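You operate a simulated robot arm through the tools that you are given. There is no shell and no other tool. Be economical: measure what you need, move in short steps, check, and stop when the job is done.

The job below is to be done with a simulated two-armed robot. You get a single attempt, and the scene is never put back.

TASK
Hold the pale blue snowboard binding on the top of the long table steady with one hand and open the strap of the pale blue binding with the other.

It is judged by the outcome, as a careful person would: the job done as asked, and still so three seconds after it is handed in. It fails if anything else is knocked over, pushed out of place, dropped, spilled or broken.

THE ROBOT
Two 7-joint arms with two-finger parallel grippers on one trunk, on a base that drives. Base frame: it is fixed to the floor where the robot stands at the start and does not move with it; the origin is under the middle of the robot, x ahead of it, y to its left, z up. Readings come in mm, rad, newtons and seconds.
The left shoulder is at the start at [50, 165, 1045], the right one opposite. With the tool pointing down near the work surface each hand reaches from about 240 to 700 mm from the robot's upright axis, wherever it stands, measured 20 degrees to its own side. Places, roughly: strap of the pale blue binding [700, 0, 900]. Payload 3.91 kg a hand.
The tool frame of a hand sits at the grasp point between the pads (the TCP): z along the fingers, y along the line on which they close. The tips reach 30 mm beyond it. The gripper opens to 110 mm. The fingers are 20 mm wide and 10 mm thick; the gripper's body (48 by 112 mm) begins 55 mm behind the TCP.
Orientation is that of the tool frame in the base frame, as a unit quaternion [x, y, z, w]. With the fingers straight down and closing along the base's y, the tool's x points along the base's -x, its y along +y and its z along -z.

THE INTERFACE
- The arms move only by the tool apply_moves. It takes "left_increments", "right_increments" or both (then of equal length, played together; a hand with none holds still); each is one flat list of numbers, 7 for each row, row after row: the turn, a rotation vector about the base's x, y, z in units of 120 degrees (1.0 is 120 degrees), then the shift along the base's x, y, z in units of 500 mm (1.0 is 500 mm), then the opening, from 0 (shut) to 1 (fully open). In form: [rx, ry, rz, tx, ty, tz, hand, rx, ry, rz, tx, ty, tz, hand, ...]. A call has 1 to 10 rows; each row is the pose to reach, as a shift and turn from the pose commanded when the call began. A call with a number of a shift or a turn outside -1 to 1 is refused whole. A row lasts 0.2 s, in which the tool goes at most 50 mm and 0.15 rad; a call with a longer step from one row to the next is refused whole, and so is a gripper value outside its range. Where a pose cannot be reached the arm comes as near as it can. A force on the tool above 40 N (or 10 N above the force at the start of the call, whichever is more), or a blocked arm, ends the call early, and 0.2 s more pass. The fingers move at their own pace (about 45 mm/s each) and stop on an object; they squeeze with about 44 N. The grip force told is the motor's: it shows also when the fingers shut on nothing. Time passes only in rows, and 0.2 s behind the last, so rows that repeat a pose let the fingers close. It gives the time, the measured TCP pose, the force on the tool (base axes), the opening and the grip force at its end, in the units of the frame above (readings bear some noise), with the torque about the TCP (base axes, N m) and any sound that the robot's microphone picked up.
- Cameras (640 x 400 px; columns grow to the right, rows downward): "scene" is now at [122.5, -12.6, 1253.3]; the picture's right is [-0.13, -0.99, 0.00], its down [-0.20, 0.03, -0.98] and it looks along [0.97, -0.13, -0.20] (base axes); focal length 246 px, centre (320, 200). "left" rides on the left gripper at [72, -17, -103] in its tool frame; the picture's right is [0.23, 0.97, 0.00], its down [-0.76, 0.18, -0.62] and it looks along [-0.61, 0.14, 0.78] (tool axes); focal length 222 px, centre (320, 200). "right" rides on the right gripper at [72, 17, -103] in its tool frame; the picture's right is [-0.23, 0.97, 0.00], its down [-0.76, -0.18, -0.62] and it looks along [-0.61, -0.14, 0.78] (tool axes); focal length 222 px, centre (320, 200). There is no depth. A picture from a camera that has moved, and an enlarged one, comes with that camera's place and axes in the base frame and with its lens.
- grab_frame(camera): a new picture of that camera. It takes no simulated time.
- lift_body(by): slides the trunk up (or, below 0, down) by that many mm; the arms and the scene camera ride with it, the base frame stays. It gives what a move gives, with no picture.
- steer(legs): drives the robot by 1 to 6 legs, each [ahead, left, turn to the left] in mm, mm and rad, along the robot's own axes; the way and the turn of a leg run together, so that a leg with both is an arc; at most 1500 mm and 3.142 rad a leg. The arms and the cameras ride along, it lands a little off, and it stops where it bumps. It gives what a move gives.
- turn_head(pan, tilt): turns the head with the scene camera to pan (to the left, within 1.396 rad either way) and tilt (down, from -0.506 to 1.204), counted from straight ahead of the robot. It gives what a move gives.
- inspect(camera, box): a new picture of the part [left, top, right, bottom] of that camera's present view, enlarged. It takes no simulated time.
- sign_off(): hands the job in; it is judged then, once.

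Work in short steps. Places have to be worked out from the pictures, the camera data and where the tool is seen: move nearer, look again, correct. Check each grasp and each placing, and mend what went wrong. You have 120 turns and 108 pictures in all, those below and enlarged ones among them. Open the grippers and draw the arms clear of the work before you hand the job in, unless the task says otherwise; then end with one line.

The tools are called by a JSON object that holds its "op" and its "data". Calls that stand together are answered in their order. apply_moves: Moves the arms, as the interface text tells. Its arguments: {"type":"object","properties":{"left_increments":{"type":"array"},"right_increments":{"type":"array"}},"required":[]} The other tools are called the same way: lift_body (by) slides the trunk up or down; steer (legs) drives the base; turn_head (pan, tilt) turns the head that bears the scene camera; grab_frame (camera) takes a picture; inspect (camera, box) takes an enlarged picture of a part of a camera's view; sign_off () hands the job in.

At the start:

```text
clock: 0.0
left_tool_pos: [483.1, 248.2, 1247.5]
left_tcp_rot: [-0.002, 1.0, 0.0, 0.001]
left_contact_force: [0.4, -0.2, 0.4]
left_moment: [-0.02, 0.0, 0.01]
left_grip_width: 110.1
left_gripper_force: 0.0
right_tool_pos: [320.9, -145.7, 1217.9]
right_tcp_rot: [0.001, 1.0, 0.0, 0.0]
right_contact_force: [-0.1, -0.2, 0.0]
right_moment: [0.0, 0.0, 0.01]
right_grip_width: 110.4
right_gripper_force: 0.2
trunk travel left (down, up): [-265.0, 238.0]
robot x, y, heading: [3.0, -0.0, 0.002]
head pan, tilt: [-0.133, 0.204]
```

scene: 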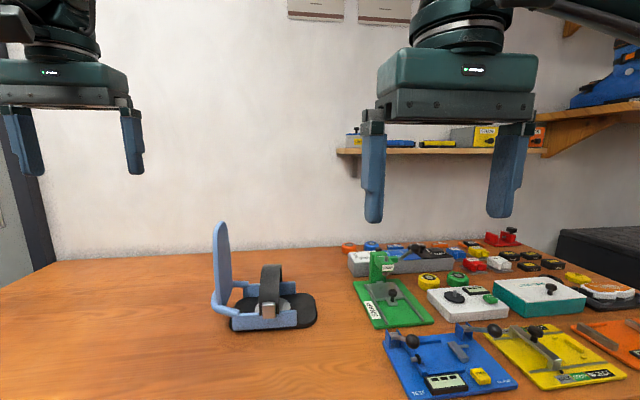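
right: 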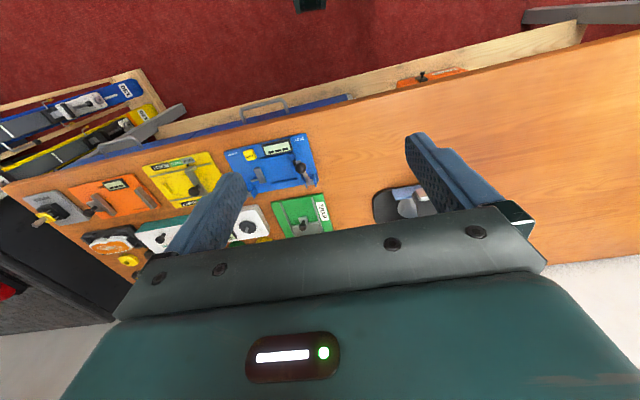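
left: 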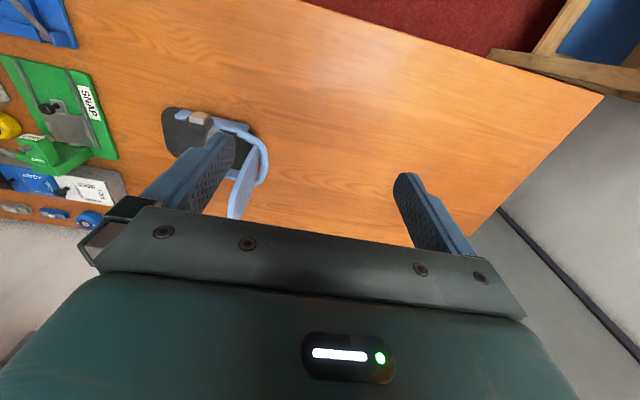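

I take a close look at the binding first, since its strap, buckle and highback need to be understood.

{"op": "inspect", "data": {"camera": "scene", "box": [190, 205, 340, 345]}}

{"op": "inspect", "data": {"camera": "left", "box": [140, 90, 290, 220]}}

```text
2.86 times, centred on (265, 275) of scene
camera zoom: at [122.5, -12.6, 1253.3], right [-0.13, -0.99, 0.0], down [-0.2, 0.03, -0.98], along [0.97, -0.13, -0.2], focal length 703 px, centre (477, -14)
```

zoom: 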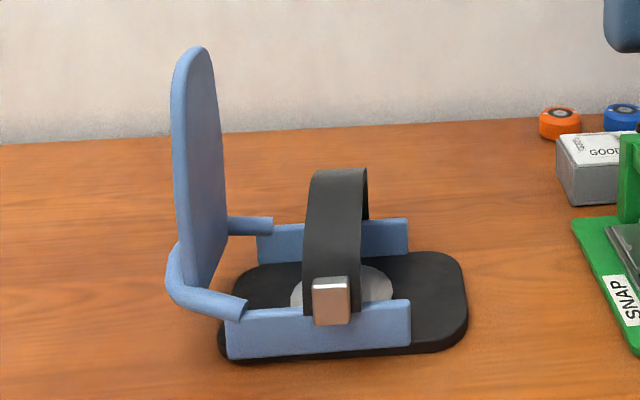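

```text
3.08 times, centred on (215, 155) of left
camera zoom: at [411.2, 231.9, 1351.8], right [-0.23, 0.97, 0.0], down [0.76, 0.18, 0.62], along [0.61, 0.14, -0.78], focal length 684 px, centre (643, 338)
```

zoom: 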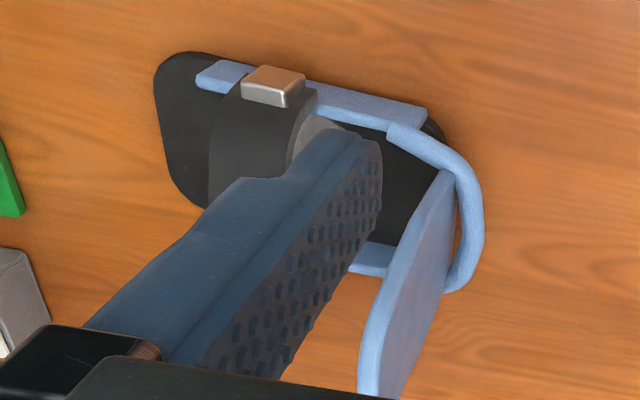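

The buckle comes out near [600, 34, 920]. The strap arches over to the far rail at about x 700, and the highback stands near y 120. I pitch the right hand forward and bring it short of the strap to look from a low angle.

{"op": "apply_moves", "data": {"right_increments": [0, -0.065, 0, 0.03, 0.05, -0.05, 0.7, 0, -0.13, 0, 0.06, 0.1, -0.11, 0.7, 0, -0.195, 0, 0.09, 0.15, -0.17, 0.7, 0, -0.26, 0, 0.12, 0.2, -0.23, 0.7, 0, -0.325, 0, 0.15, 0.25, -0.29, 0.7, 0, -0.39, 0, 0.18, 0.3, -0.35, 0.7, 0, -0.455, 0, 0.2, 0.34, -0.41, 0.7, 0, -0.455, 0, 0.22, 0.36, -0.44, 0.7]}}

{"op": "grab_frame", "data": {"camera": "right"}}

{"op": "grab_frame", "data": {"camera": "scene"}}

```text
clock: 1.8
left_tool_pos: [483.8, 249.2, 1248.5]
left_tcp_rot: [-0.001, 1.0, -0.001, 0.002]
left_contact_force: [0.2, 1.3, 0.3]
left_moment: [-0.02, 0.01, -0.05]
left_grip_width: 110.2
left_gripper_force: 0.0
right_tool_pos: [428.7, 35.5, 1000.3]
right_tcp_rot: [0.0, 0.888, 0.001, 0.459]
right_contact_force: [0.9, 0.2, -0.7]
right_moment: [0.0, 0.03, -0.01]
right_grip_width: 77.0
right_gripper_force: 0.1
trunk travel left (down, up): [-265.0, 238.0]
robot x, y, heading: [-1.1, 2.7, -0.0]
head pan, tilt: [-0.133, 0.204]
```

```text
102 pictures are left
camera right: at [302.4, 53.1, 1002.5], right [0.13, 0.97, 0.19], down [-0.07, -0.18, 0.98], along [0.99, -0.14, 0.04], focal length 222 px, centre (320, 200)
```

right: 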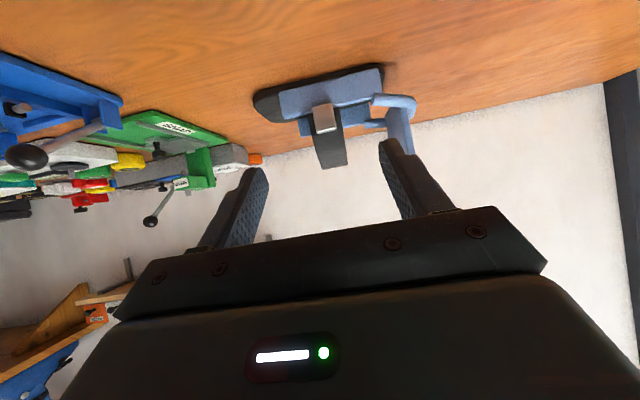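

```text
101 pictures are left
camera scene: at [122.6, -12.5, 1253.3], right [-0.13, -0.99, 0.0], down [-0.2, 0.03, -0.98], along [0.97, -0.13, -0.2], focal length 246 px, centre (320, 200)
```

scene: 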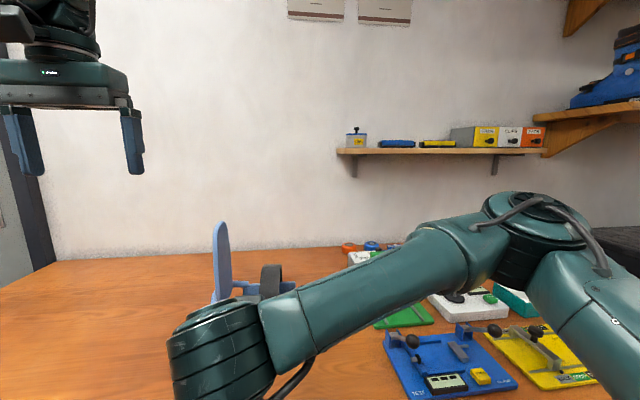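

The picture comes upside down but it gives a low frontal view. I enlarge the strap area.

{"op": "inspect", "data": {"camera": "right", "box": [240, 50, 432, 170]}}

```text
3.33 times, centred on (336, 110) of right
camera zoom: at [302.4, 53.1, 1002.5], right [0.13, 0.97, 0.19], down [-0.07, -0.18, 0.98], along [0.99, -0.14, 0.04], focal length 740 px, centre (267, 500)
```

zoom: 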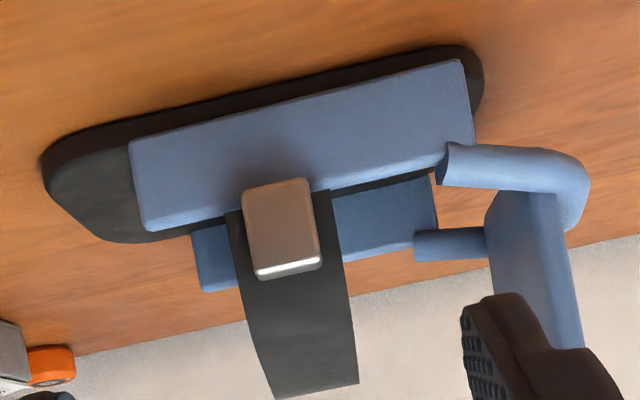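

The buckle sits near [610, 36, 910], on the near rail, whose top is about z 895. I shift the left hand in line with the highback to see it between the fingers.

{"op": "apply_moves", "data": {"left_increments": [0, 0, 0, 0, -0.09, 0, 1, 0, 0, 0, 0, -0.18, 0, 1, 0, 0, 0, 0, -0.23, 0, 1]}}

{"op": "grab_frame", "data": {"camera": "left"}}

{"op": "grab_frame", "data": {"camera": "scene"}}

```text
clock: 2.6
left_tool_pos: [487.2, 134.5, 1246.7]
left_tcp_rot: [0.0, 1.0, -0.001, 0.001]
left_contact_force: [0.2, -0.5, -1.1]
left_moment: [0.04, 0.01, 0.01]
left_grip_width: 109.8
left_gripper_force: 0.1
right_tool_pos: [430.1, 35.2, 1000.6]
right_tcp_rot: [0.0, 0.888, 0.0, 0.459]
right_contact_force: [0.4, -0.6, -0.4]
right_moment: [-0.01, 0.02, -0.02]
right_grip_width: 76.9
right_gripper_force: 0.1
trunk travel left (down, up): [-265.0, 238.0]
robot x, y, heading: [-3.0, 4.4, 0.001]
head pan, tilt: [-0.133, 0.204]
```

```text
99 pictures are left
camera left: at [414.4, 116.8, 1349.7], right [-0.23, 0.97, 0.0], down [0.76, 0.18, 0.62], along [0.61, 0.14, -0.78], focal length 222 px, centre (320, 200)
```

left: 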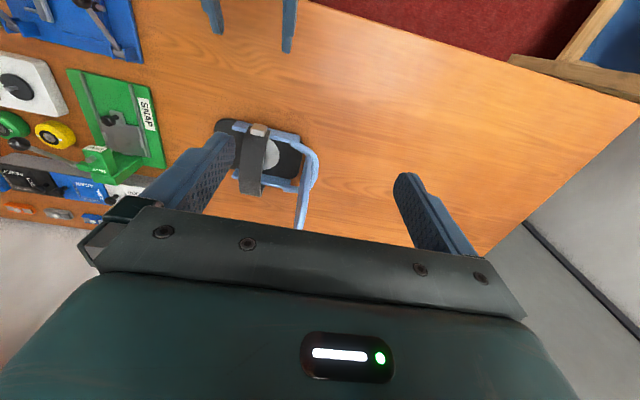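

```text
98 pictures are left
camera scene: at [122.4, -12.9, 1253.3], right [-0.13, -0.99, 0.0], down [-0.2, 0.03, -0.98], along [0.97, -0.13, -0.2], focal length 246 px, centre (320, 200)
```

scene: 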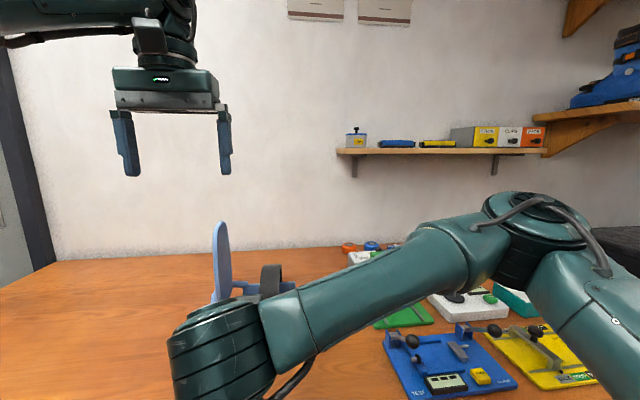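

Zooming in on the binding as seen from the left hand.

{"op": "inspect", "data": {"camera": "left", "box": [200, 105, 360, 235]}}

```text
3.08 times, centred on (280, 170) of left
camera zoom: at [414.4, 116.8, 1349.7], right [-0.23, 0.97, 0.0], down [0.76, 0.18, 0.62], along [0.61, 0.14, -0.78], focal length 684 px, centre (443, 292)
```

zoom: 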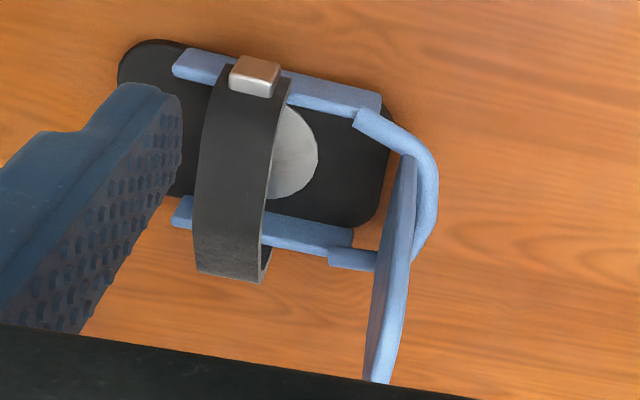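

The highback's top is near [680, 139, 1095], its faces square to y. The near rail is at x≈617 and the far rail (the hinge) at x≈742. I move the left hand above the highback and check the alignment before going down.

{"op": "apply_moves", "data": {"left_increments": [0, 0, 0, 0.09, 0.004, 0, 0.6, 0, 0, 0, 0.18, 0.009, 0, 0.6, 0, 0, 0, 0.27, 0.009, 0, 0.6, 0, 0, 0, 0.36, 0.009, -0.03, 0.6, 0, 0, 0, 0.38, 0.009, -0.1, 0.6, 0, 0, 0, 0.38, 0.009, -0.13, 0.6]}}

{"op": "grab_frame", "data": {"camera": "left"}}

{"op": "grab_frame", "data": {"camera": "scene"}}

{"op": "grab_frame", "data": {"camera": "right"}}

```text
clock: 4.0
left_tool_pos: [575.5, 147.1, 1152.5]
left_tcp_rot: [-0.001, 1.0, 0.0, 0.0]
left_contact_force: [0.4, 0.8, 0.5]
left_moment: [0.03, 0.01, -0.02]
left_grip_width: 66.2
left_gripper_force: 0.0
left hand out of reach, approached as far as the arm can: row 1, 2, 3, 4, 5, 6
right_tool_pos: [429.6, 35.2, 1000.4]
right_tcp_rot: [0.0, 0.888, 0.0, 0.459]
right_contact_force: [-0.6, 0.5, 0.3]
right_moment: [-0.01, -0.02, -0.01]
right_grip_width: 76.9
right_gripper_force: 0.1
trunk travel left (down, up): [-265.0, 238.0]
robot x, y, heading: [-2.9, 2.0, -0.002]
head pan, tilt: [-0.133, 0.204]
```

```text
96 pictures are left
camera left: at [504.1, 130.2, 1256.1], right [-0.23, 0.97, 0.0], down [0.76, 0.18, 0.62], along [0.61, 0.14, -0.78], focal length 222 px, centre (320, 200)
```

left: 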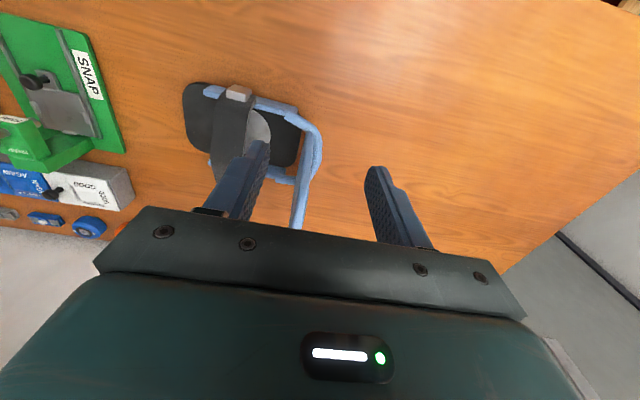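

```text
95 pictures are left
camera scene: at [122.7, -12.4, 1253.3], right [-0.13, -0.99, 0.0], down [-0.2, 0.03, -0.98], along [0.97, -0.13, -0.2], focal length 246 px, centre (320, 200)
```

scene: 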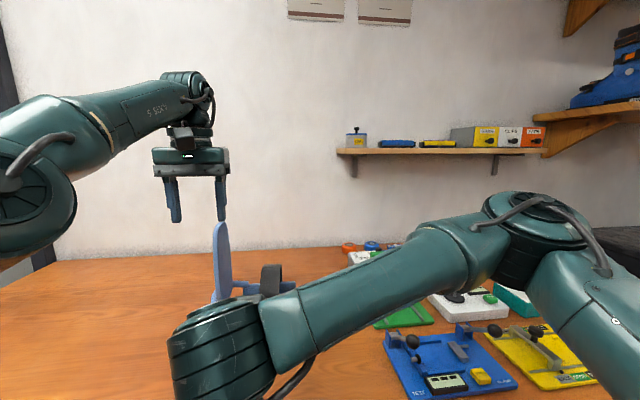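

```text
94 pictures are left
camera right: at [302.4, 52.9, 1002.9], right [0.13, 0.97, 0.19], down [-0.07, -0.18, 0.98], along [0.99, -0.14, 0.04], focal length 222 px, centre (320, 200)
```

right: 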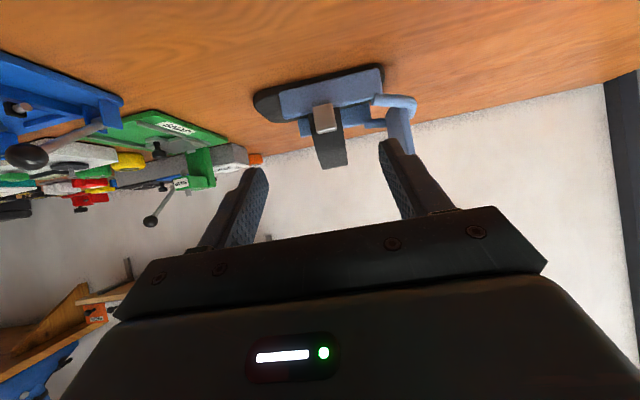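

The left hand falls about 100 mm short because the shoulder is too low and too far back. I raise the trunk and look down to see the gap between the base and the table.

{"op": "lift_body", "data": {"by": 190}}

{"op": "turn_head", "data": {"pan": 0.0, "tilt": 1.15}}

{"op": "grab_frame", "data": {"camera": "scene"}}

```text
clock: 6.1
left_tool_pos: [576.9, 146.5, 1341.5]
left_tcp_rot: [0.0, 1.0, 0.0, 0.001]
left_contact_force: [1.2, -0.1, 0.2]
left_moment: [0.01, -0.01, -0.04]
left_grip_width: 65.9
left_gripper_force: 0.1
right_tool_pos: [429.1, 34.9, 1189.9]
right_tcp_rot: [0.0, 0.889, 0.0, 0.459]
right_contact_force: [0.7, -0.8, -0.4]
right_moment: [-0.01, 0.0, -0.01]
right_grip_width: 77.0
right_gripper_force: 0.0
trunk travel left (down, up): [-455.0, 48.0]
robot x, y, heading: [1.7, -0.2, -0.005]
head pan, tilt: [-0.133, 0.204]
```

```text
clock: 7.3
left_tool_pos: [575.4, 147.4, 1343.4]
left_tcp_rot: [-0.001, 1.0, 0.0, 0.001]
left_contact_force: [0.1, -0.8, -0.2]
left_moment: [0.0, -0.01, 0.0]
left_grip_width: 66.2
left_gripper_force: 0.0
right_tool_pos: [429.4, 34.6, 1191.0]
right_tcp_rot: [-0.001, 0.889, 0.0, 0.458]
right_contact_force: [0.3, 0.1, 0.4]
right_moment: [0.04, -0.01, 0.02]
right_grip_width: 77.0
right_gripper_force: 0.0
trunk travel left (down, up): [-455.0, 48.0]
robot x, y, heading: [-0.7, 1.5, 0.006]
head pan, tilt: [0.0, 1.15]
```

```text
93 pictures are left
camera scene: at [89.7, -0.3, 1365.2], right [0.0, -1.0, 0.0], down [-0.91, 0.0, -0.41], along [0.41, 0.0, -0.91], focal length 246 px, centre (320, 200)
```

scene: 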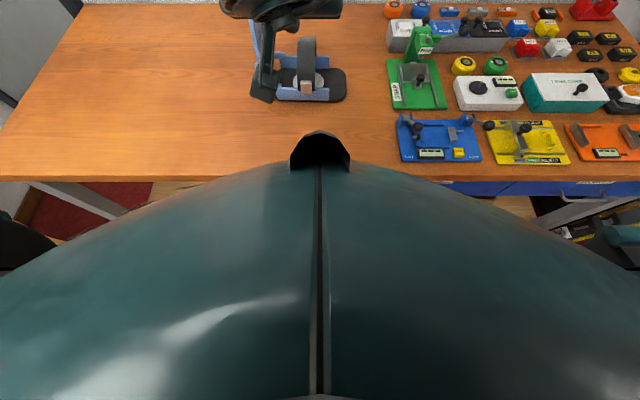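

There is little to lose by trying the reach again from the higher trunk before driving. I test a small left move to see where the commanded pose now stands.

{"op": "apply_moves", "data": {"left_increments": [0, 0, 0, 0.0, 0, -0.05, 0.6, 0, 0, 0, 0.0, 0, -0.1, 0.6, 0, 0, 0, 0, 0, -0.1, 0.6]}}

{"op": "turn_head", "data": {"pan": 0.05, "tilt": 0.5}}

```text
clock: 8.1
left_tool_pos: [576.3, 147.5, 1290.7]
left_tcp_rot: [0.0, 1.0, -0.001, 0.0]
left_contact_force: [0.8, -0.3, 0.3]
left_moment: [0.02, 0.04, -0.01]
left_grip_width: 65.9
left_gripper_force: 0.1
right_tool_pos: [429.0, 35.1, 1190.7]
right_tcp_rot: [0.001, 0.889, -0.001, 0.459]
right_contact_force: [-1.1, 0.4, -0.7]
right_moment: [-0.01, 0.0, -0.02]
right_grip_width: 76.9
right_gripper_force: 0.0
trunk travel left (down, up): [-455.0, 48.0]
robot x, y, heading: [1.7, -0.1, 0.005]
head pan, tilt: [0.0, 1.15]
```

```text
clock: 9.1
left_tool_pos: [577.1, 148.1, 1290.7]
left_tcp_rot: [-0.001, 1.0, -0.002, 0.001]
left_contact_force: [-0.4, 0.3, -0.1]
left_moment: [0.01, 0.01, -0.04]
left_grip_width: 66.1
left_gripper_force: 0.0
right_tool_pos: [430.2, 35.8, 1191.2]
right_tcp_rot: [0.0, 0.889, 0.0, 0.458]
right_contact_force: [0.7, 0.6, 0.4]
right_moment: [0.0, -0.04, 0.0]
right_grip_width: 77.0
right_gripper_force: 0.1
trunk travel left (down, up): [-455.0, 48.0]
robot x, y, heading: [-1.0, 2.4, -0.003]
head pan, tilt: [0.051, 0.499]
```

Commanded tracks measured. From here I go to x≈677, y≈141, z≈1150 in steps, with the fingertips still above the highback.

{"op": "apply_moves", "data": {"left_increments": [0, 0, 0, 0.04, -0.006, -0.08, 0.6, 0, 0, 0, 0.08, -0.012, -0.16, 0.6, 0, 0, 0, 0.14, -0.014, -0.22, 0.6, 0, 0, 0, 0.2, -0.014, -0.27, 0.6, 0, 0, 0, 0.2, -0.014, -0.28, 0.6]}}

{"op": "grab_frame", "data": {"camera": "left"}}

{"op": "grab_frame", "data": {"camera": "scene"}}

```text
clock: 10.3
left_tool_pos: [646.7, 148.9, 1157.7]
left_tcp_rot: [0.0, 1.0, 0.001, 0.002]
left_contact_force: [0.3, -0.5, -0.2]
left_moment: [0.0, -0.01, -0.02]
left_grip_width: 65.6
left_gripper_force: 0.0
left hand out of reach, approached as far as the arm can: row 3, 4, 5
right_tool_pos: [429.5, 33.9, 1190.9]
right_tcp_rot: [0.0, 0.889, 0.0, 0.459]
right_contact_force: [0.4, 0.3, 0.0]
right_moment: [-0.01, -0.02, 0.03]
right_grip_width: 76.9
right_gripper_force: 0.1
trunk travel left (down, up): [-455.0, 48.0]
robot x, y, heading: [-0.7, 3.5, -0.002]
head pan, tilt: [0.051, 0.499]
```

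```text
92 pictures are left
camera left: at [573.4, 131.0, 1260.9], right [-0.23, 0.97, 0.0], down [0.76, 0.18, 0.62], along [0.61, 0.14, -0.78], focal length 222 px, centre (320, 200)
```

left: 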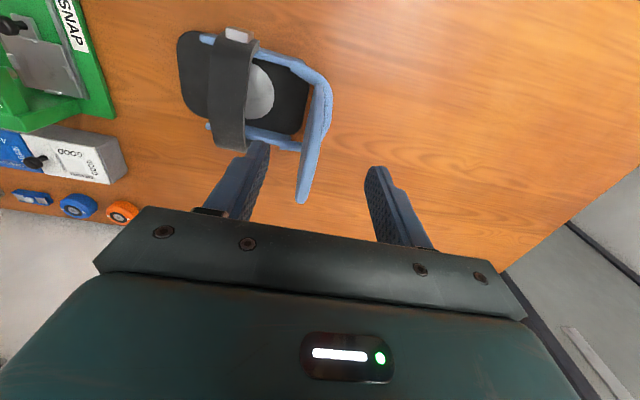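

```text
91 pictures are left
camera scene: at [121.0, 3.7, 1415.9], right [0.05, -1.0, 0.0], down [-0.48, -0.02, -0.88], along [0.88, 0.04, -0.48], focal length 246 px, centre (320, 200)
```

scene: 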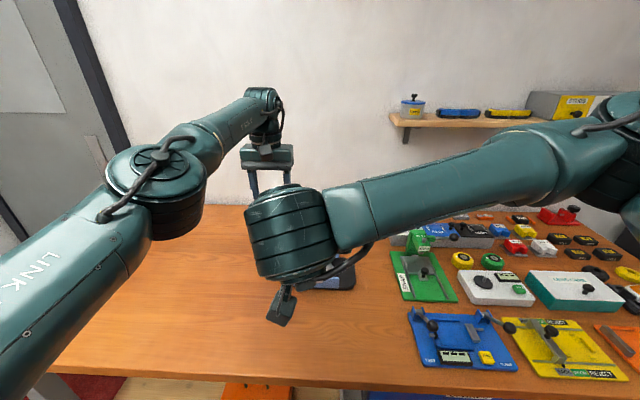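

The highback lies between the left fingers (its top is near y 145). Going lower brings more reach, so I descend to about z 1078 while asking for a bit more x.

{"op": "apply_moves", "data": {"left_increments": [0, 0, 0, 0, -0.005, -0.06, 0.6, 0, 0, 0, 0.02, -0.007, -0.12, 0.6, 0, 0, 0, 0.04, -0.007, -0.16, 0.6, 0, 0, 0, 0.04, -0.007, -0.16, 0.6]}}

{"op": "grab_frame", "data": {"camera": "left"}}

```text
clock: 11.3
left_tool_pos: [654.7, 143.0, 1081.6]
left_tcp_rot: [-0.001, 1.0, 0.0, 0.001]
left_contact_force: [-0.3, 0.0, -0.7]
left_moment: [0.04, -0.01, -0.03]
left_grip_width: 66.0
left_gripper_force: 0.0
left hand out of reach, approached as far as the arm can: row 3, 4
right_tool_pos: [429.5, 34.3, 1191.0]
right_tcp_rot: [0.0, 0.889, 0.0, 0.458]
right_contact_force: [-0.2, 0.4, 0.3]
right_moment: [0.02, -0.03, 0.0]
right_grip_width: 77.0
right_gripper_force: 0.0
trunk travel left (down, up): [-455.0, 48.0]
robot x, y, heading: [-1.6, -3.3, 0.001]
head pan, tilt: [0.051, 0.499]
```

```text
90 pictures are left
camera left: at [582.2, 126.7, 1186.2], right [-0.23, 0.97, 0.0], down [0.76, 0.18, 0.62], along [0.61, 0.14, -0.78], focal length 222 px, centre (320, 200)
```

left: 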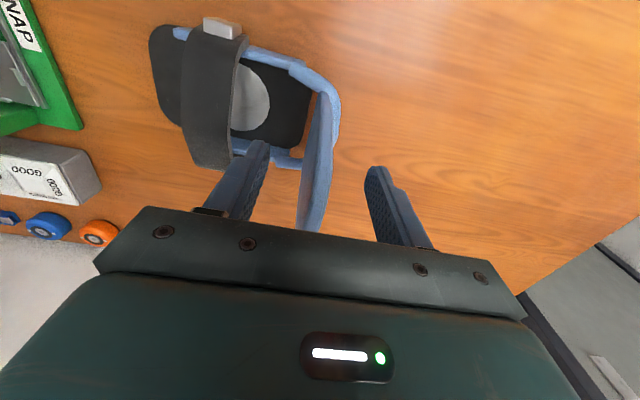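

The plate is well between the fingers, but I'm about 25 mm short of its middle (x≈680). I creep the base 28 mm forward, which slides the open fingers along the plate.

{"op": "steer", "data": {"legs": [[28, 0, 0]]}}

{"op": "grab_frame", "data": {"camera": "left"}}

```text
clock: 12.2
left_tool_pos: [684.3, 144.6, 1082.2]
left_tcp_rot: [-0.001, 1.0, 0.0, 0.0]
left_contact_force: [0.9, 0.0, -0.5]
left_moment: [0.01, 0.01, 0.01]
left_grip_width: 66.0
left_gripper_force: 0.1
right_tool_pos: [459.8, 34.3, 1190.7]
right_tcp_rot: [0.0, 0.889, 0.0, 0.457]
right_contact_force: [0.1, 0.2, -0.7]
right_moment: [0.01, 0.03, 0.03]
right_grip_width: 77.1
right_gripper_force: 0.0
trunk travel left (down, up): [-455.0, 48.0]
robot x, y, heading: [26.4, 0.1, -0.005]
head pan, tilt: [0.051, 0.499]
```

```text
89 pictures are left
camera left: at [611.2, 126.8, 1185.9], right [-0.23, 0.97, 0.0], down [0.76, 0.18, 0.62], along [0.61, 0.14, -0.78], focal length 222 px, centre (320, 200)
```

left: 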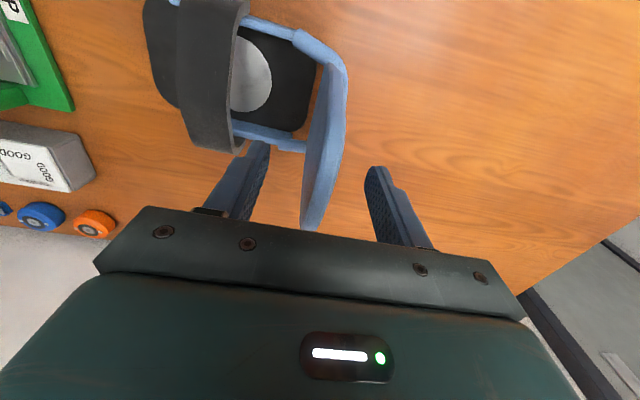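

The plate is centred between the fingers (y≈145). I close the left hand on the highback.

{"op": "apply_moves", "data": {"left_increments": [0, 0, 0, 0, 0, 0, 0.3, 0, 0, 0, 0, 0, 0, 0.2, 0, 0, 0, 0, 0, 0, 0.1, 0, 0, 0, 0, 0, 0, 0, 0, 0, 0, 0, 0, 0, 0, 0, 0, 0, 0, 0, 0, 0]}}

{"op": "grab_frame", "data": {"camera": "left"}}

```text
clock: 13.6
left_tool_pos: [680.8, 144.5, 1081.2]
left_tcp_rot: [0.0, 1.0, 0.0, 0.0]
left_contact_force: [-2.2, 1.0, 0.4]
left_moment: [0.21, 0.11, -0.25]
left_grip_width: 11.7
left_gripper_force: 44.4
right_tool_pos: [457.8, 35.3, 1190.9]
right_tcp_rot: [0.0, 0.888, 0.0, 0.459]
right_contact_force: [-0.4, 0.5, 0.1]
right_moment: [0.0, 0.02, 0.02]
right_grip_width: 76.8
right_gripper_force: 0.0
trunk travel left (down, up): [-455.0, 48.0]
robot x, y, heading: [29.2, -5.6, 0.001]
head pan, tilt: [0.051, 0.499]
```

```text
88 pictures are left
camera left: at [609.8, 127.0, 1186.7], right [-0.23, 0.97, 0.0], down [0.76, 0.18, 0.62], along [0.61, 0.14, -0.78], focal length 222 px, centre (320, 200)
```

left: 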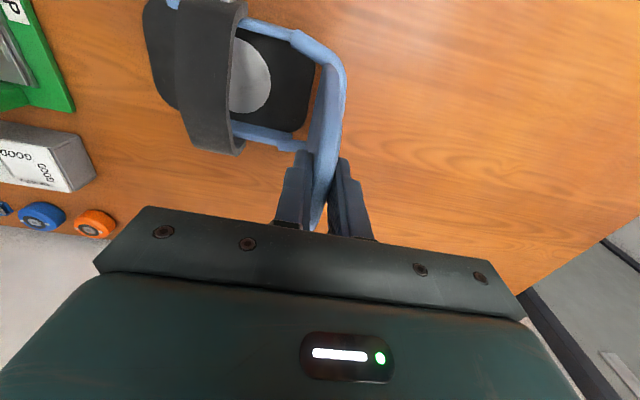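

The highback is gripped (11.7 mm, 44 N). Now the right hand goes to a pre-grasp about 80 mm out from the strap above the buckle.

{"op": "apply_moves", "data": {"right_increments": [0, 0, 0, 0, 0, -0.09, 0.7, 0, 0, 0, 0.02, 0.005, -0.18, 0.7, 0, 0, 0, 0.08, 0.005, -0.25, 0.7, 0, 0, 0, 0.13, 0.005, -0.32, 0.7, 0, 0, 0, 0.18, 0.005, -0.38, 0.7, 0, 0, 0, 0.19, 0.005, -0.4, 0.7]}}

{"op": "grab_frame", "data": {"camera": "right"}}

{"op": "grab_frame", "data": {"camera": "scene"}}

```text
clock: 15.0
left_tool_pos: [682.5, 145.0, 1082.5]
left_tcp_rot: [-0.001, 1.0, 0.0, 0.001]
left_contact_force: [-3.5, 1.9, -1.1]
left_moment: [0.25, 0.36, -0.22]
left_grip_width: 11.6
left_gripper_force: 44.1
right_tool_pos: [556.0, 37.8, 989.9]
right_tcp_rot: [0.0, 0.888, 0.0, 0.459]
right_contact_force: [0.1, -0.4, -0.5]
right_moment: [0.01, 0.0, 0.01]
right_grip_width: 77.2
right_gripper_force: 0.1
trunk travel left (down, up): [-455.0, 48.0]
robot x, y, heading: [30.3, 0.1, 0.001]
head pan, tilt: [0.051, 0.499]
```

```text
87 pictures are left
camera right: at [427.7, 54.8, 993.6], right [0.13, 0.97, 0.18], down [-0.07, -0.18, 0.98], along [0.99, -0.14, 0.04], focal length 222 px, centre (320, 200)
```

right: 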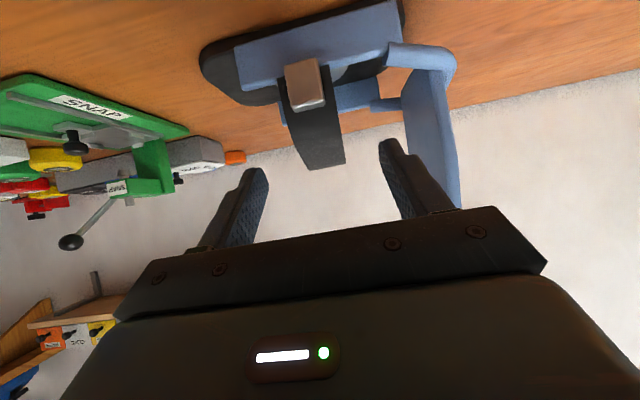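

```text
86 pictures are left
camera scene: at [148.6, 4.4, 1416.0], right [0.05, -1.0, 0.0], down [-0.48, -0.02, -0.88], along [0.88, 0.04, -0.48], focal length 246 px, centre (320, 200)
```

scene: 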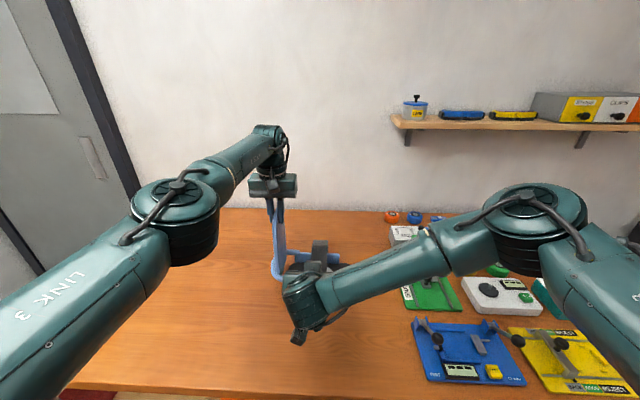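

The strap's vertical part above the buckle is at about [618, 33, 940] and 45 mm wide. I advance along the tool axis so that the fingers straddle it.

{"op": "apply_moves", "data": {"right_increments": [0, 0, 0, 0.05, -0.01, -0.035, 0.72, 0, 0, 0, 0.1, -0.01, -0.07, 0.72, 0, 0, 0, 0.144, -0.01, -0.1, 0.72]}}

{"op": "grab_frame", "data": {"camera": "right"}}

{"op": "grab_frame", "data": {"camera": "left"}}

```text
clock: 15.8
left_tool_pos: [682.9, 143.8, 1081.7]
left_tcp_rot: [-0.001, 1.0, -0.001, 0.001]
left_contact_force: [-3.1, 1.4, 0.2]
left_moment: [0.22, 0.32, -0.26]
left_grip_width: 11.7
left_gripper_force: 43.7
right_tool_pos: [626.7, 31.7, 941.0]
right_tcp_rot: [0.0, 0.888, 0.0, 0.459]
right_contact_force: [0.3, 1.0, -0.7]
right_moment: [0.05, 0.0, -0.02]
right_grip_width: 79.2
right_gripper_force: 0.0
trunk travel left (down, up): [-455.0, 48.0]
robot x, y, heading: [32.0, -0.6, 0.0]
head pan, tilt: [0.051, 0.499]
```

```text
85 pictures are left
camera right: at [498.0, 49.7, 942.5], right [0.13, 0.97, 0.18], down [-0.07, -0.18, 0.98], along [0.99, -0.14, 0.04], focal length 222 px, centre (320, 200)
```

right: 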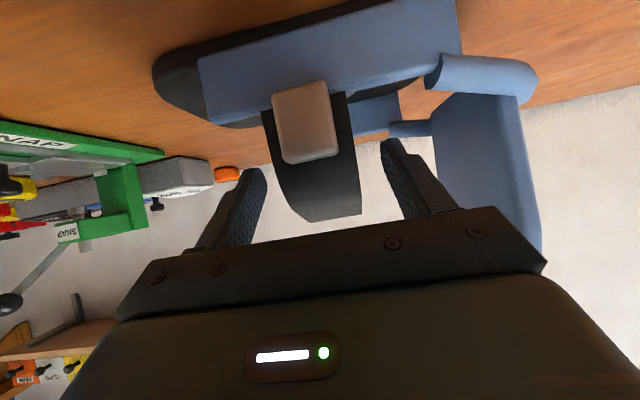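

```text
84 pictures are left
camera left: at [610.0, 127.0, 1186.7], right [-0.23, 0.97, 0.0], down [0.76, 0.18, 0.62], along [0.61, 0.14, -0.78], focal length 222 px, centre (320, 200)
```

left: 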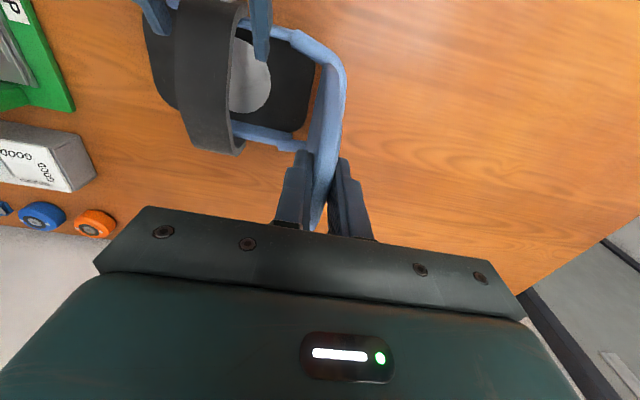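

Both views show the strap between the right fingers. I close the right hand on it.

{"op": "apply_moves", "data": {"right_increments": [0, 0, 0, 0, 0, 0, 0.5, 0, 0, 0, 0, 0, 0, 0.4, 0, 0, 0, 0, 0, 0, 0.3, 0, 0, 0, 0, 0, 0, 0.2, 0, 0, 0, 0, 0, 0, 0.2]}}

{"op": "grab_frame", "data": {"camera": "right"}}

```text
clock: 17.0
left_tool_pos: [683.2, 142.6, 1083.3]
left_tcp_rot: [0.0, 1.0, -0.001, 0.001]
left_contact_force: [-3.5, -0.7, 0.7]
left_moment: [0.05, 0.2, -0.12]
left_grip_width: 12.1
left_gripper_force: 45.0
right_tool_pos: [624.0, 32.1, 940.8]
right_tcp_rot: [0.0, 0.889, 0.0, 0.459]
right_contact_force: [2.4, 3.6, -0.2]
right_moment: [0.08, 0.07, 0.1]
right_grip_width: 43.9
right_gripper_force: 44.1
trunk travel left (down, up): [-455.0, 48.0]
robot x, y, heading: [28.3, 1.4, 0.002]
head pan, tilt: [0.051, 0.499]
```

```text
83 pictures are left
camera right: at [497.8, 50.1, 942.9], right [0.13, 0.97, 0.19], down [-0.07, -0.18, 0.98], along [0.99, -0.14, 0.04], focal length 222 px, centre (320, 200)
```

right: 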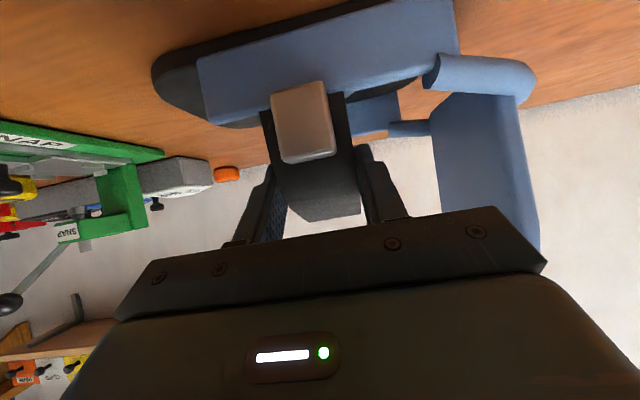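

The strap is held at 43.9 mm. I start a gentle lift along the hinge's arc: 10 degrees about a hinge near [742, 895].

{"op": "apply_moves", "data": {"right_increments": [0, 0.02, 0, 0.004, 0, 0.01, 0.2, 0, 0.04, 0, 0.009, 0, 0.02, 0.2, 0, 0.06, 0, 0.014, 0, 0.03, 0.2, 0, 0.08, 0, 0.02, 0, 0.041, 0.2]}}

{"op": "grab_frame", "data": {"camera": "right"}}

{"op": "grab_frame", "data": {"camera": "left"}}

```text
clock: 18.0
left_tool_pos: [682.3, 144.5, 1082.2]
left_tcp_rot: [0.0, 1.0, -0.001, 0.001]
left_contact_force: [-4.2, -1.6, 1.7]
left_moment: [0.04, 0.18, -0.21]
left_grip_width: 11.6
left_gripper_force: 43.9
right_tool_pos: [634.8, 32.5, 962.0]
right_tcp_rot: [0.0, 0.923, -0.001, 0.385]
right_contact_force: [8.4, 5.4, 4.6]
right_moment: [0.06, -1.47, -0.08]
right_grip_width: 43.6
right_gripper_force: 44.0
trunk travel left (down, up): [-455.0, 48.0]
robot x, y, heading: [26.0, 2.8, 0.005]
head pan, tilt: [0.051, 0.499]
```

```text
82 pictures are left
camera right: at [510.0, 49.9, 985.3], right [0.16, 0.97, 0.16], down [0.09, -0.18, 0.98], along [0.98, -0.14, -0.12], focal length 222 px, centre (320, 200)
```

right: 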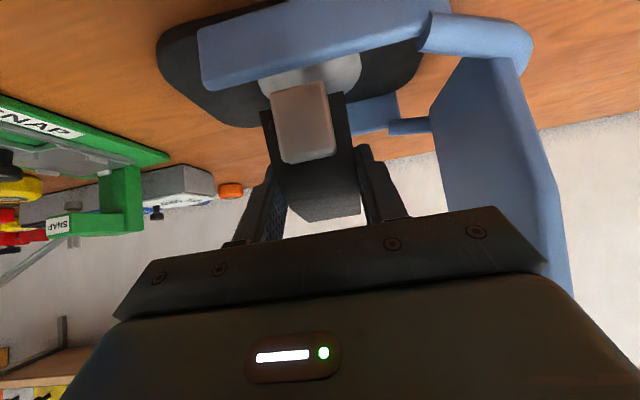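

```text
81 pictures are left
camera left: at [609.9, 126.7, 1186.7], right [-0.23, 0.97, 0.0], down [0.76, 0.18, 0.62], along [0.61, 0.14, -0.78], focal length 222 px, centre (320, 200)
```

left: 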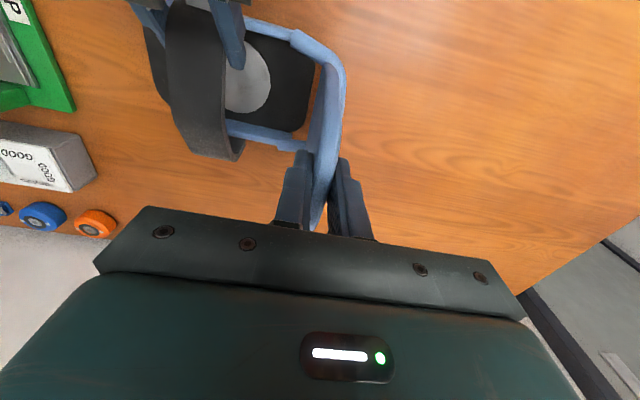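

The buckle came off the rail with little force. I go on along the arc, now keeping the tool's angle so the strap pivots between the pads.

{"op": "apply_moves", "data": {"right_increments": [0, 0, 0, 0.01, 0, 0.011, 0.2, 0, 0, 0, 0.021, 0, 0.022, 0.2, 0, 0, 0, 0.033, 0, 0.033, 0.2, 0, 0, 0, 0.046, 0, 0.043, 0.2, 0, 0, 0, 0.06, 0, 0.053, 0.2, 0, 0, 0, 0.078, 0, 0.063, 0.2]}}

{"op": "grab_frame", "data": {"camera": "right"}}

{"op": "grab_frame", "data": {"camera": "left"}}

{"op": "grab_frame", "data": {"camera": "scene"}}

```text
clock: 19.4
left_tool_pos: [682.2, 145.0, 1085.1]
left_tcp_rot: [-0.001, 1.0, 0.0, 0.005]
left_contact_force: [16.7, 1.2, 10.0]
left_moment: [0.16, -0.95, 0.73]
left_grip_width: 11.7
left_gripper_force: 43.9
right_tool_pos: [671.5, 33.3, 996.3]
right_tcp_rot: [0.0, 0.923, 0.0, 0.385]
right_contact_force: [-20.5, -1.1, 7.1]
right_moment: [-0.21, 1.14, 1.08]
right_grip_width: 43.9
right_gripper_force: 43.7
trunk travel left (down, up): [-455.0, 48.0]
robot x, y, heading: [24.9, 4.6, -0.0]
head pan, tilt: [0.051, 0.499]
```

```text
80 pictures are left
camera right: at [546.6, 50.5, 1018.5], right [0.16, 0.97, 0.16], down [0.1, -0.18, 0.98], along [0.98, -0.14, -0.12], focal length 222 px, centre (320, 200)
```

right: 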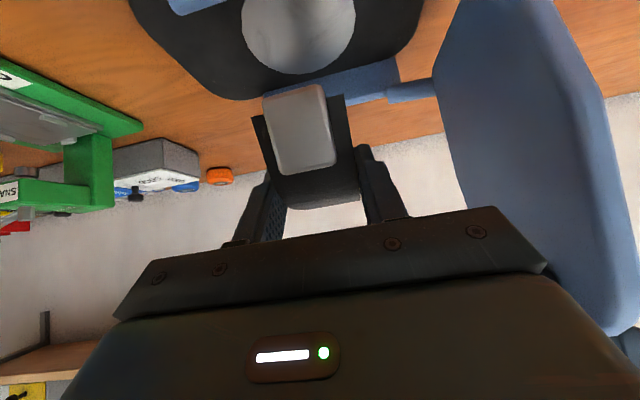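

```text
79 pictures are left
camera left: at [608.7, 127.2, 1188.4], right [-0.23, 0.97, 0.0], down [0.76, 0.18, 0.63], along [0.61, 0.14, -0.78], focal length 222 px, centre (320, 200)
```

left: 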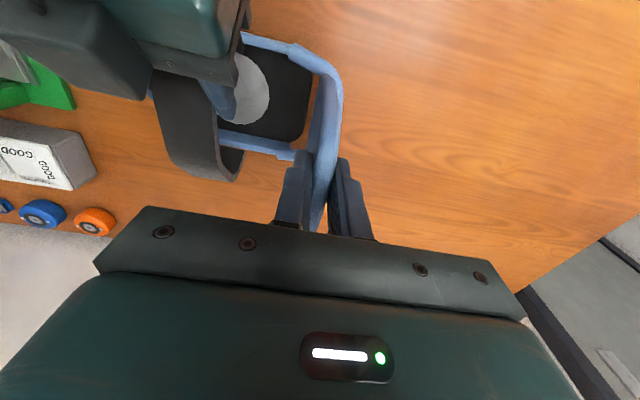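

```text
78 pictures are left
camera scene: at [146.5, 4.0, 1416.4], right [0.05, -1.0, 0.0], down [-0.48, -0.02, -0.88], along [0.88, 0.04, -0.48], focal length 246 px, centre (320, 200)
```

scene: 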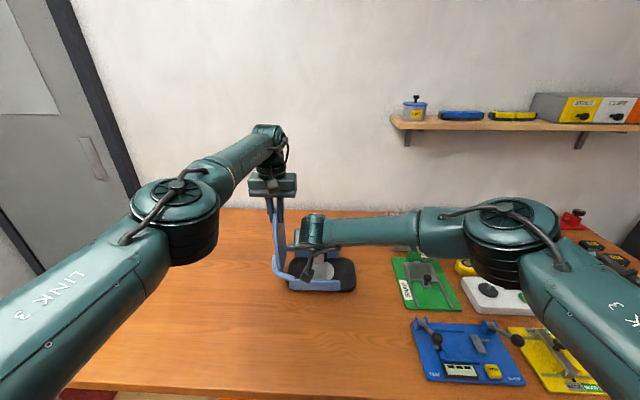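

Force has built up (−20 N in x) because the strap is not pivoting in the pads. I turn the hand with it by about 14 degrees in place and watch whether the load eases.

{"op": "apply_moves", "data": {"right_increments": [0, 0.04, 0, 0, 0, 0, 0.2, 0, 0.08, 0, 0, 0, 0.0, 0.2, 0, 0.12, 0, 0, 0, 0.0, 0.2]}}

{"op": "grab_frame", "data": {"camera": "left"}}

```text
clock: 20.2
left_tool_pos: [680.1, 143.0, 1083.4]
left_tcp_rot: [0.001, 1.0, -0.002, 0.001]
left_contact_force: [7.2, -0.8, 15.3]
left_moment: [-0.12, 1.23, 0.09]
left_grip_width: 11.7
left_gripper_force: 43.7
right_tool_pos: [673.3, 31.3, 996.1]
right_tcp_rot: [0.001, 0.964, -0.001, 0.265]
right_contact_force: [-0.1, 4.3, 13.7]
right_moment: [-0.03, -1.37, 0.24]
right_grip_width: 43.5
right_gripper_force: 44.0
trunk travel left (down, up): [-455.0, 48.0]
robot x, y, heading: [27.6, -1.3, 0.001]
head pan, tilt: [0.051, 0.499]
```

```text
77 pictures are left
camera left: at [607.8, 126.1, 1188.2], right [-0.23, 0.97, 0.0], down [0.76, 0.18, 0.62], along [0.61, 0.14, -0.78], focal length 222 px, centre (320, 200)
```

left: 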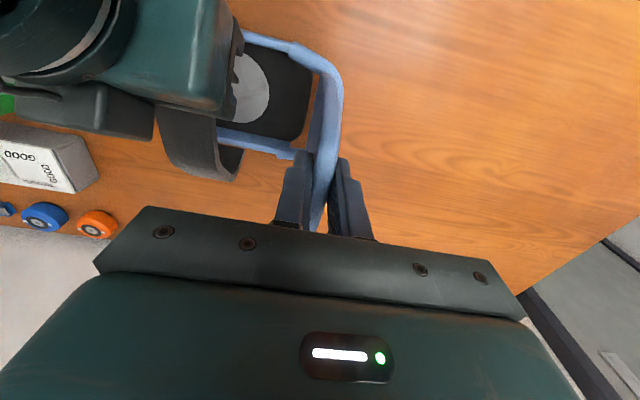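

The strap does pivot in the pads at about 1.4 N m, so plain translation works. I continue the arc upward while tipping the hand back to 45 degrees to keep away from the left gripper.

{"op": "apply_moves", "data": {"right_increments": [0, -0.03, 0, 0.006, 0, 0.012, 0.2, 0, -0.06, 0, 0.018, 0, 0.022, 0.2, 0, -0.09, 0, 0.03, 0, 0.03, 0.2, 0, -0.12, 0, 0.044, 0, 0.037, 0.2, 0, -0.14, 0, 0.058, 0, 0.042, 0.2, 0, -0.16, 0, 0.072, 0, 0.046, 0.2]}}

{"op": "grab_frame", "data": {"camera": "left"}}

{"op": "grab_frame", "data": {"camera": "scene"}}

{"op": "grab_frame", "data": {"camera": "right"}}

```text
clock: 21.6
left_tool_pos: [682.2, 144.2, 1085.5]
left_tcp_rot: [-0.001, 1.0, 0.0, 0.003]
left_contact_force: [14.7, -2.3, 11.3]
left_moment: [-0.28, -1.07, 0.62]
left_grip_width: 11.8
left_gripper_force: 44.6
right_tool_pos: [705.7, 32.1, 1018.4]
right_tcp_rot: [0.001, 0.906, 0.0, 0.424]
right_contact_force: [-13.6, -1.7, 5.7]
right_moment: [-0.28, 1.26, 1.12]
right_grip_width: 43.9
right_gripper_force: 44.0
trunk travel left (down, up): [-455.0, 48.0]
robot x, y, heading: [29.8, -2.2, 0.0]
head pan, tilt: [0.051, 0.499]
```

```text
76 pictures are left
camera left: at [609.2, 126.3, 1187.9], right [-0.23, 0.97, 0.0], down [0.76, 0.18, 0.63], along [0.61, 0.14, -0.78], focal length 222 px, centre (320, 200)
```

left: 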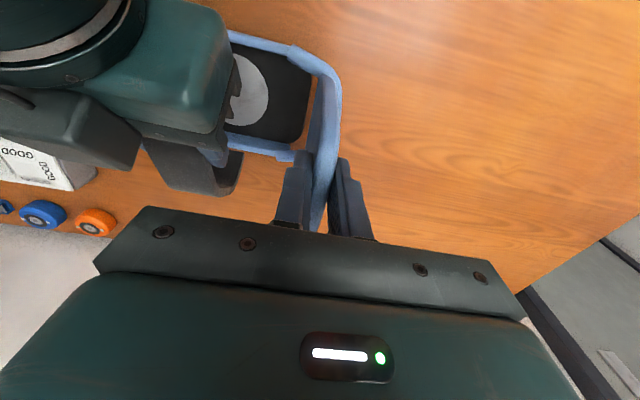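

```text
75 pictures are left
camera scene: at [147.3, 3.4, 1416.3], right [0.05, -1.0, 0.0], down [-0.48, -0.02, -0.88], along [0.88, 0.04, -0.48], focal length 246 px, centre (320, 200)
```

scene: 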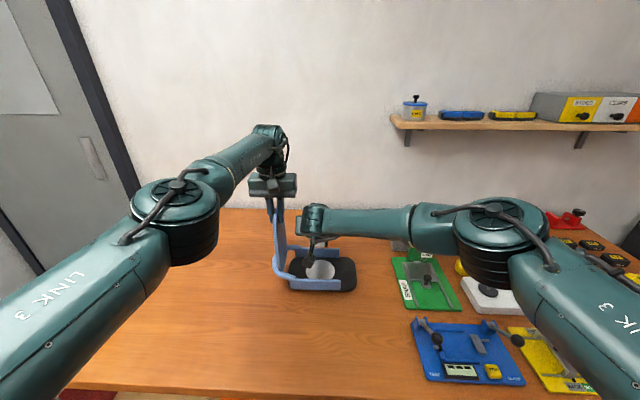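

```text
74 pictures are left
camera right: at [580.3, 49.6, 1030.2], right [0.15, 0.97, 0.18], down [0.01, -0.18, 0.98], along [0.99, -0.14, -0.04], focal length 222 px, centre (320, 200)
```

right: 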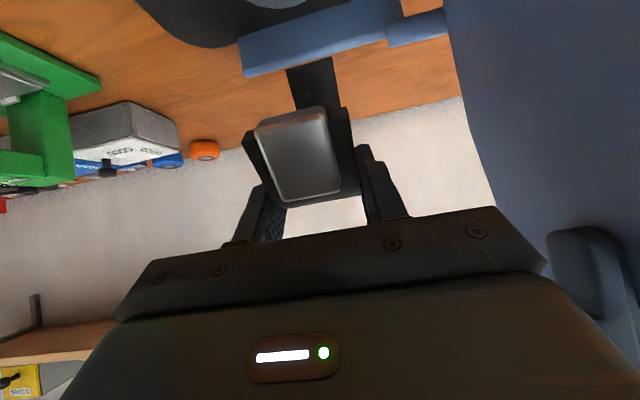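

The strap is pivoting well, now about 53 degrees open. I carry it past vertical, flattening the hand a bit more for clearance under the left gripper.

{"op": "apply_moves", "data": {"right_increments": [0, -0.02, 0, 0.012, 0, 0.004, 0.2, 0, -0.04, 0, 0.028, 0, 0.007, 0.2, 0, -0.06, 0, 0.044, 0, 0.009, 0.2, 0, -0.08, 0, 0.06, 0, 0.01, 0.2, 0, -0.09, 0, 0.076, 0, 0.01, 0.2]}}

{"op": "grab_frame", "data": {"camera": "left"}}

{"op": "grab_frame", "data": {"camera": "right"}}

```text
clock: 22.8
left_tool_pos: [681.5, 143.9, 1083.9]
left_tcp_rot: [0.0, 1.0, 0.0, 0.003]
left_contact_force: [17.8, -0.7, 6.8]
left_moment: [-0.04, -0.26, 0.17]
left_grip_width: 11.8
left_gripper_force: 44.4
right_tool_pos: [744.9, 31.2, 1025.2]
right_tcp_rot: [0.0, 0.861, 0.0, 0.508]
right_contact_force: [-13.9, -1.5, 20.1]
right_moment: [-0.08, 1.07, 1.44]
right_grip_width: 43.6
right_gripper_force: 44.6
trunk travel left (down, up): [-455.0, 48.0]
robot x, y, heading: [24.3, 1.1, 0.002]
head pan, tilt: [0.051, 0.499]
```

```text
73 pictures are left
camera left: at [608.4, 126.6, 1187.9], right [-0.23, 0.97, 0.0], down [0.76, 0.18, 0.63], along [0.61, 0.14, -0.78], focal length 222 px, centre (320, 200)
```

left: 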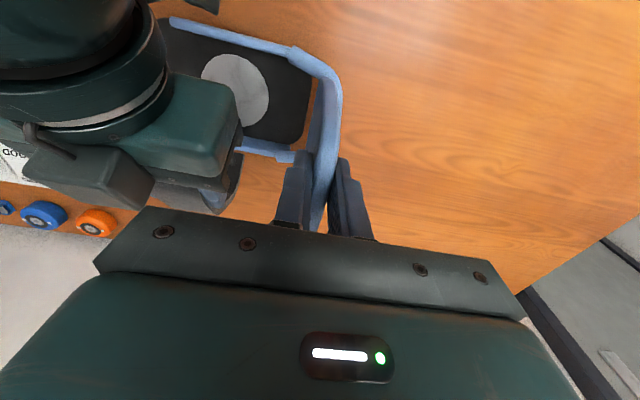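

```text
72 pictures are left
camera right: at [618.5, 50.2, 1013.2], right [0.11, 0.97, 0.2], down [-0.18, -0.18, 0.97], along [0.98, -0.14, 0.15], focal length 222 px, centre (320, 200)
```

right: 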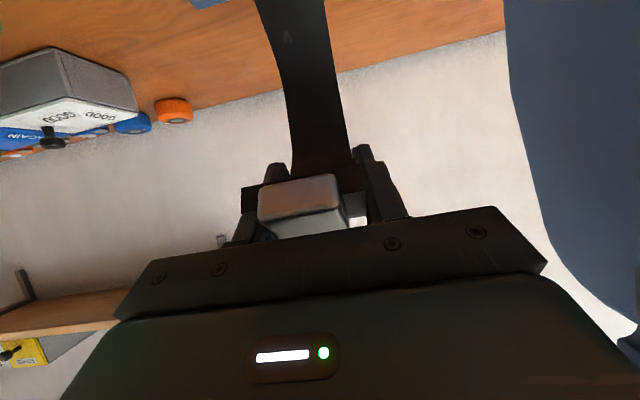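

The strap stands upright and is clear of the buckle's rail. Force says the tool is slightly inside the arc, so I keep a touch higher and push on past vertical to the far side.

{"op": "apply_moves", "data": {"right_increments": [0, 0, 0, 0.01, 0, 0.012, 0.2, 0, 0, 0, 0.026, 0, 0.012, 0.2, 0, 0, 0, 0.042, 0, 0.01, 0.2, 0, 0, 0, 0.06, 0, 0.007, 0.2, 0, 0, 0, 0.078, 0, 0.002, 0.2, 0, 0, 0, 0.096, 0, -0.004, 0.2]}}

{"op": "grab_frame", "data": {"camera": "left"}}

{"op": "grab_frame", "data": {"camera": "right"}}

{"op": "grab_frame", "data": {"camera": "scene"}}

```text
clock: 24.2
left_tool_pos: [679.6, 144.5, 1084.3]
left_tcp_rot: [-0.001, 1.0, -0.001, 0.003]
left_contact_force: [22.0, -1.3, 2.5]
left_moment: [-0.12, 0.52, 0.36]
left_grip_width: 11.4
left_gripper_force: 44.2
right_tool_pos: [781.5, 32.1, 1028.9]
right_tcp_rot: [-0.001, 0.862, 0.001, 0.508]
right_contact_force: [-21.3, 3.6, 30.7]
right_moment: [-0.03, 2.74, 0.98]
right_grip_width: 43.6
right_gripper_force: 44.4
right hand out of reach, approached as far as the arm can: row 5, 6
trunk travel left (down, up): [-455.0, 48.0]
robot x, y, heading: [25.6, 0.1, -0.003]
head pan, tilt: [0.051, 0.499]
```

```text
71 pictures are left
camera left: at [607.5, 127.1, 1187.9], right [-0.23, 0.97, 0.0], down [0.76, 0.18, 0.63], along [0.61, 0.14, -0.78], focal length 222 px, centre (320, 200)
```

left: 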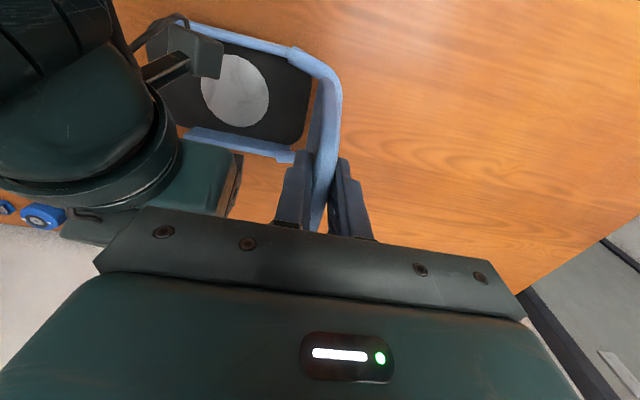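

```text
70 pictures are left
camera right: at [654.5, 50.3, 1015.5], right [0.11, 0.97, 0.2], down [-0.18, -0.18, 0.97], along [0.98, -0.14, 0.15], focal length 222 px, centre (320, 200)
```

right: 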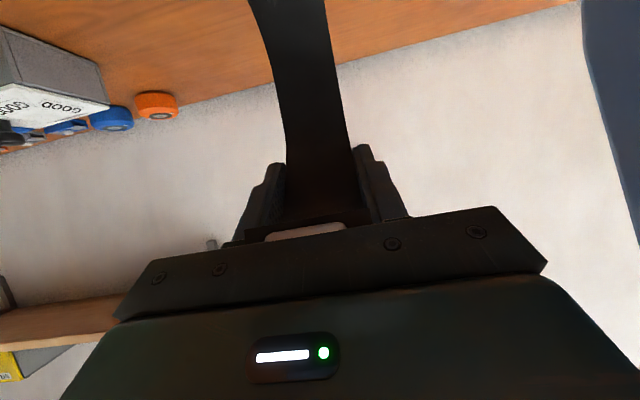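

```text
69 pictures are left
camera scene: at [145.5, 4.4, 1416.5], right [0.05, -1.0, 0.0], down [-0.48, -0.02, -0.88], along [0.88, 0.04, -0.48], focal length 246 px, centre (320, 200)
```

scene: 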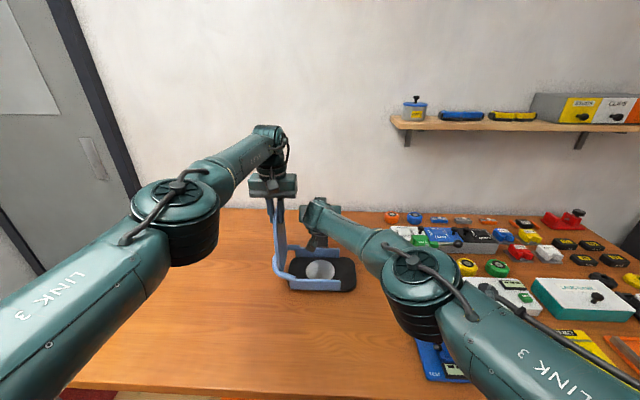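

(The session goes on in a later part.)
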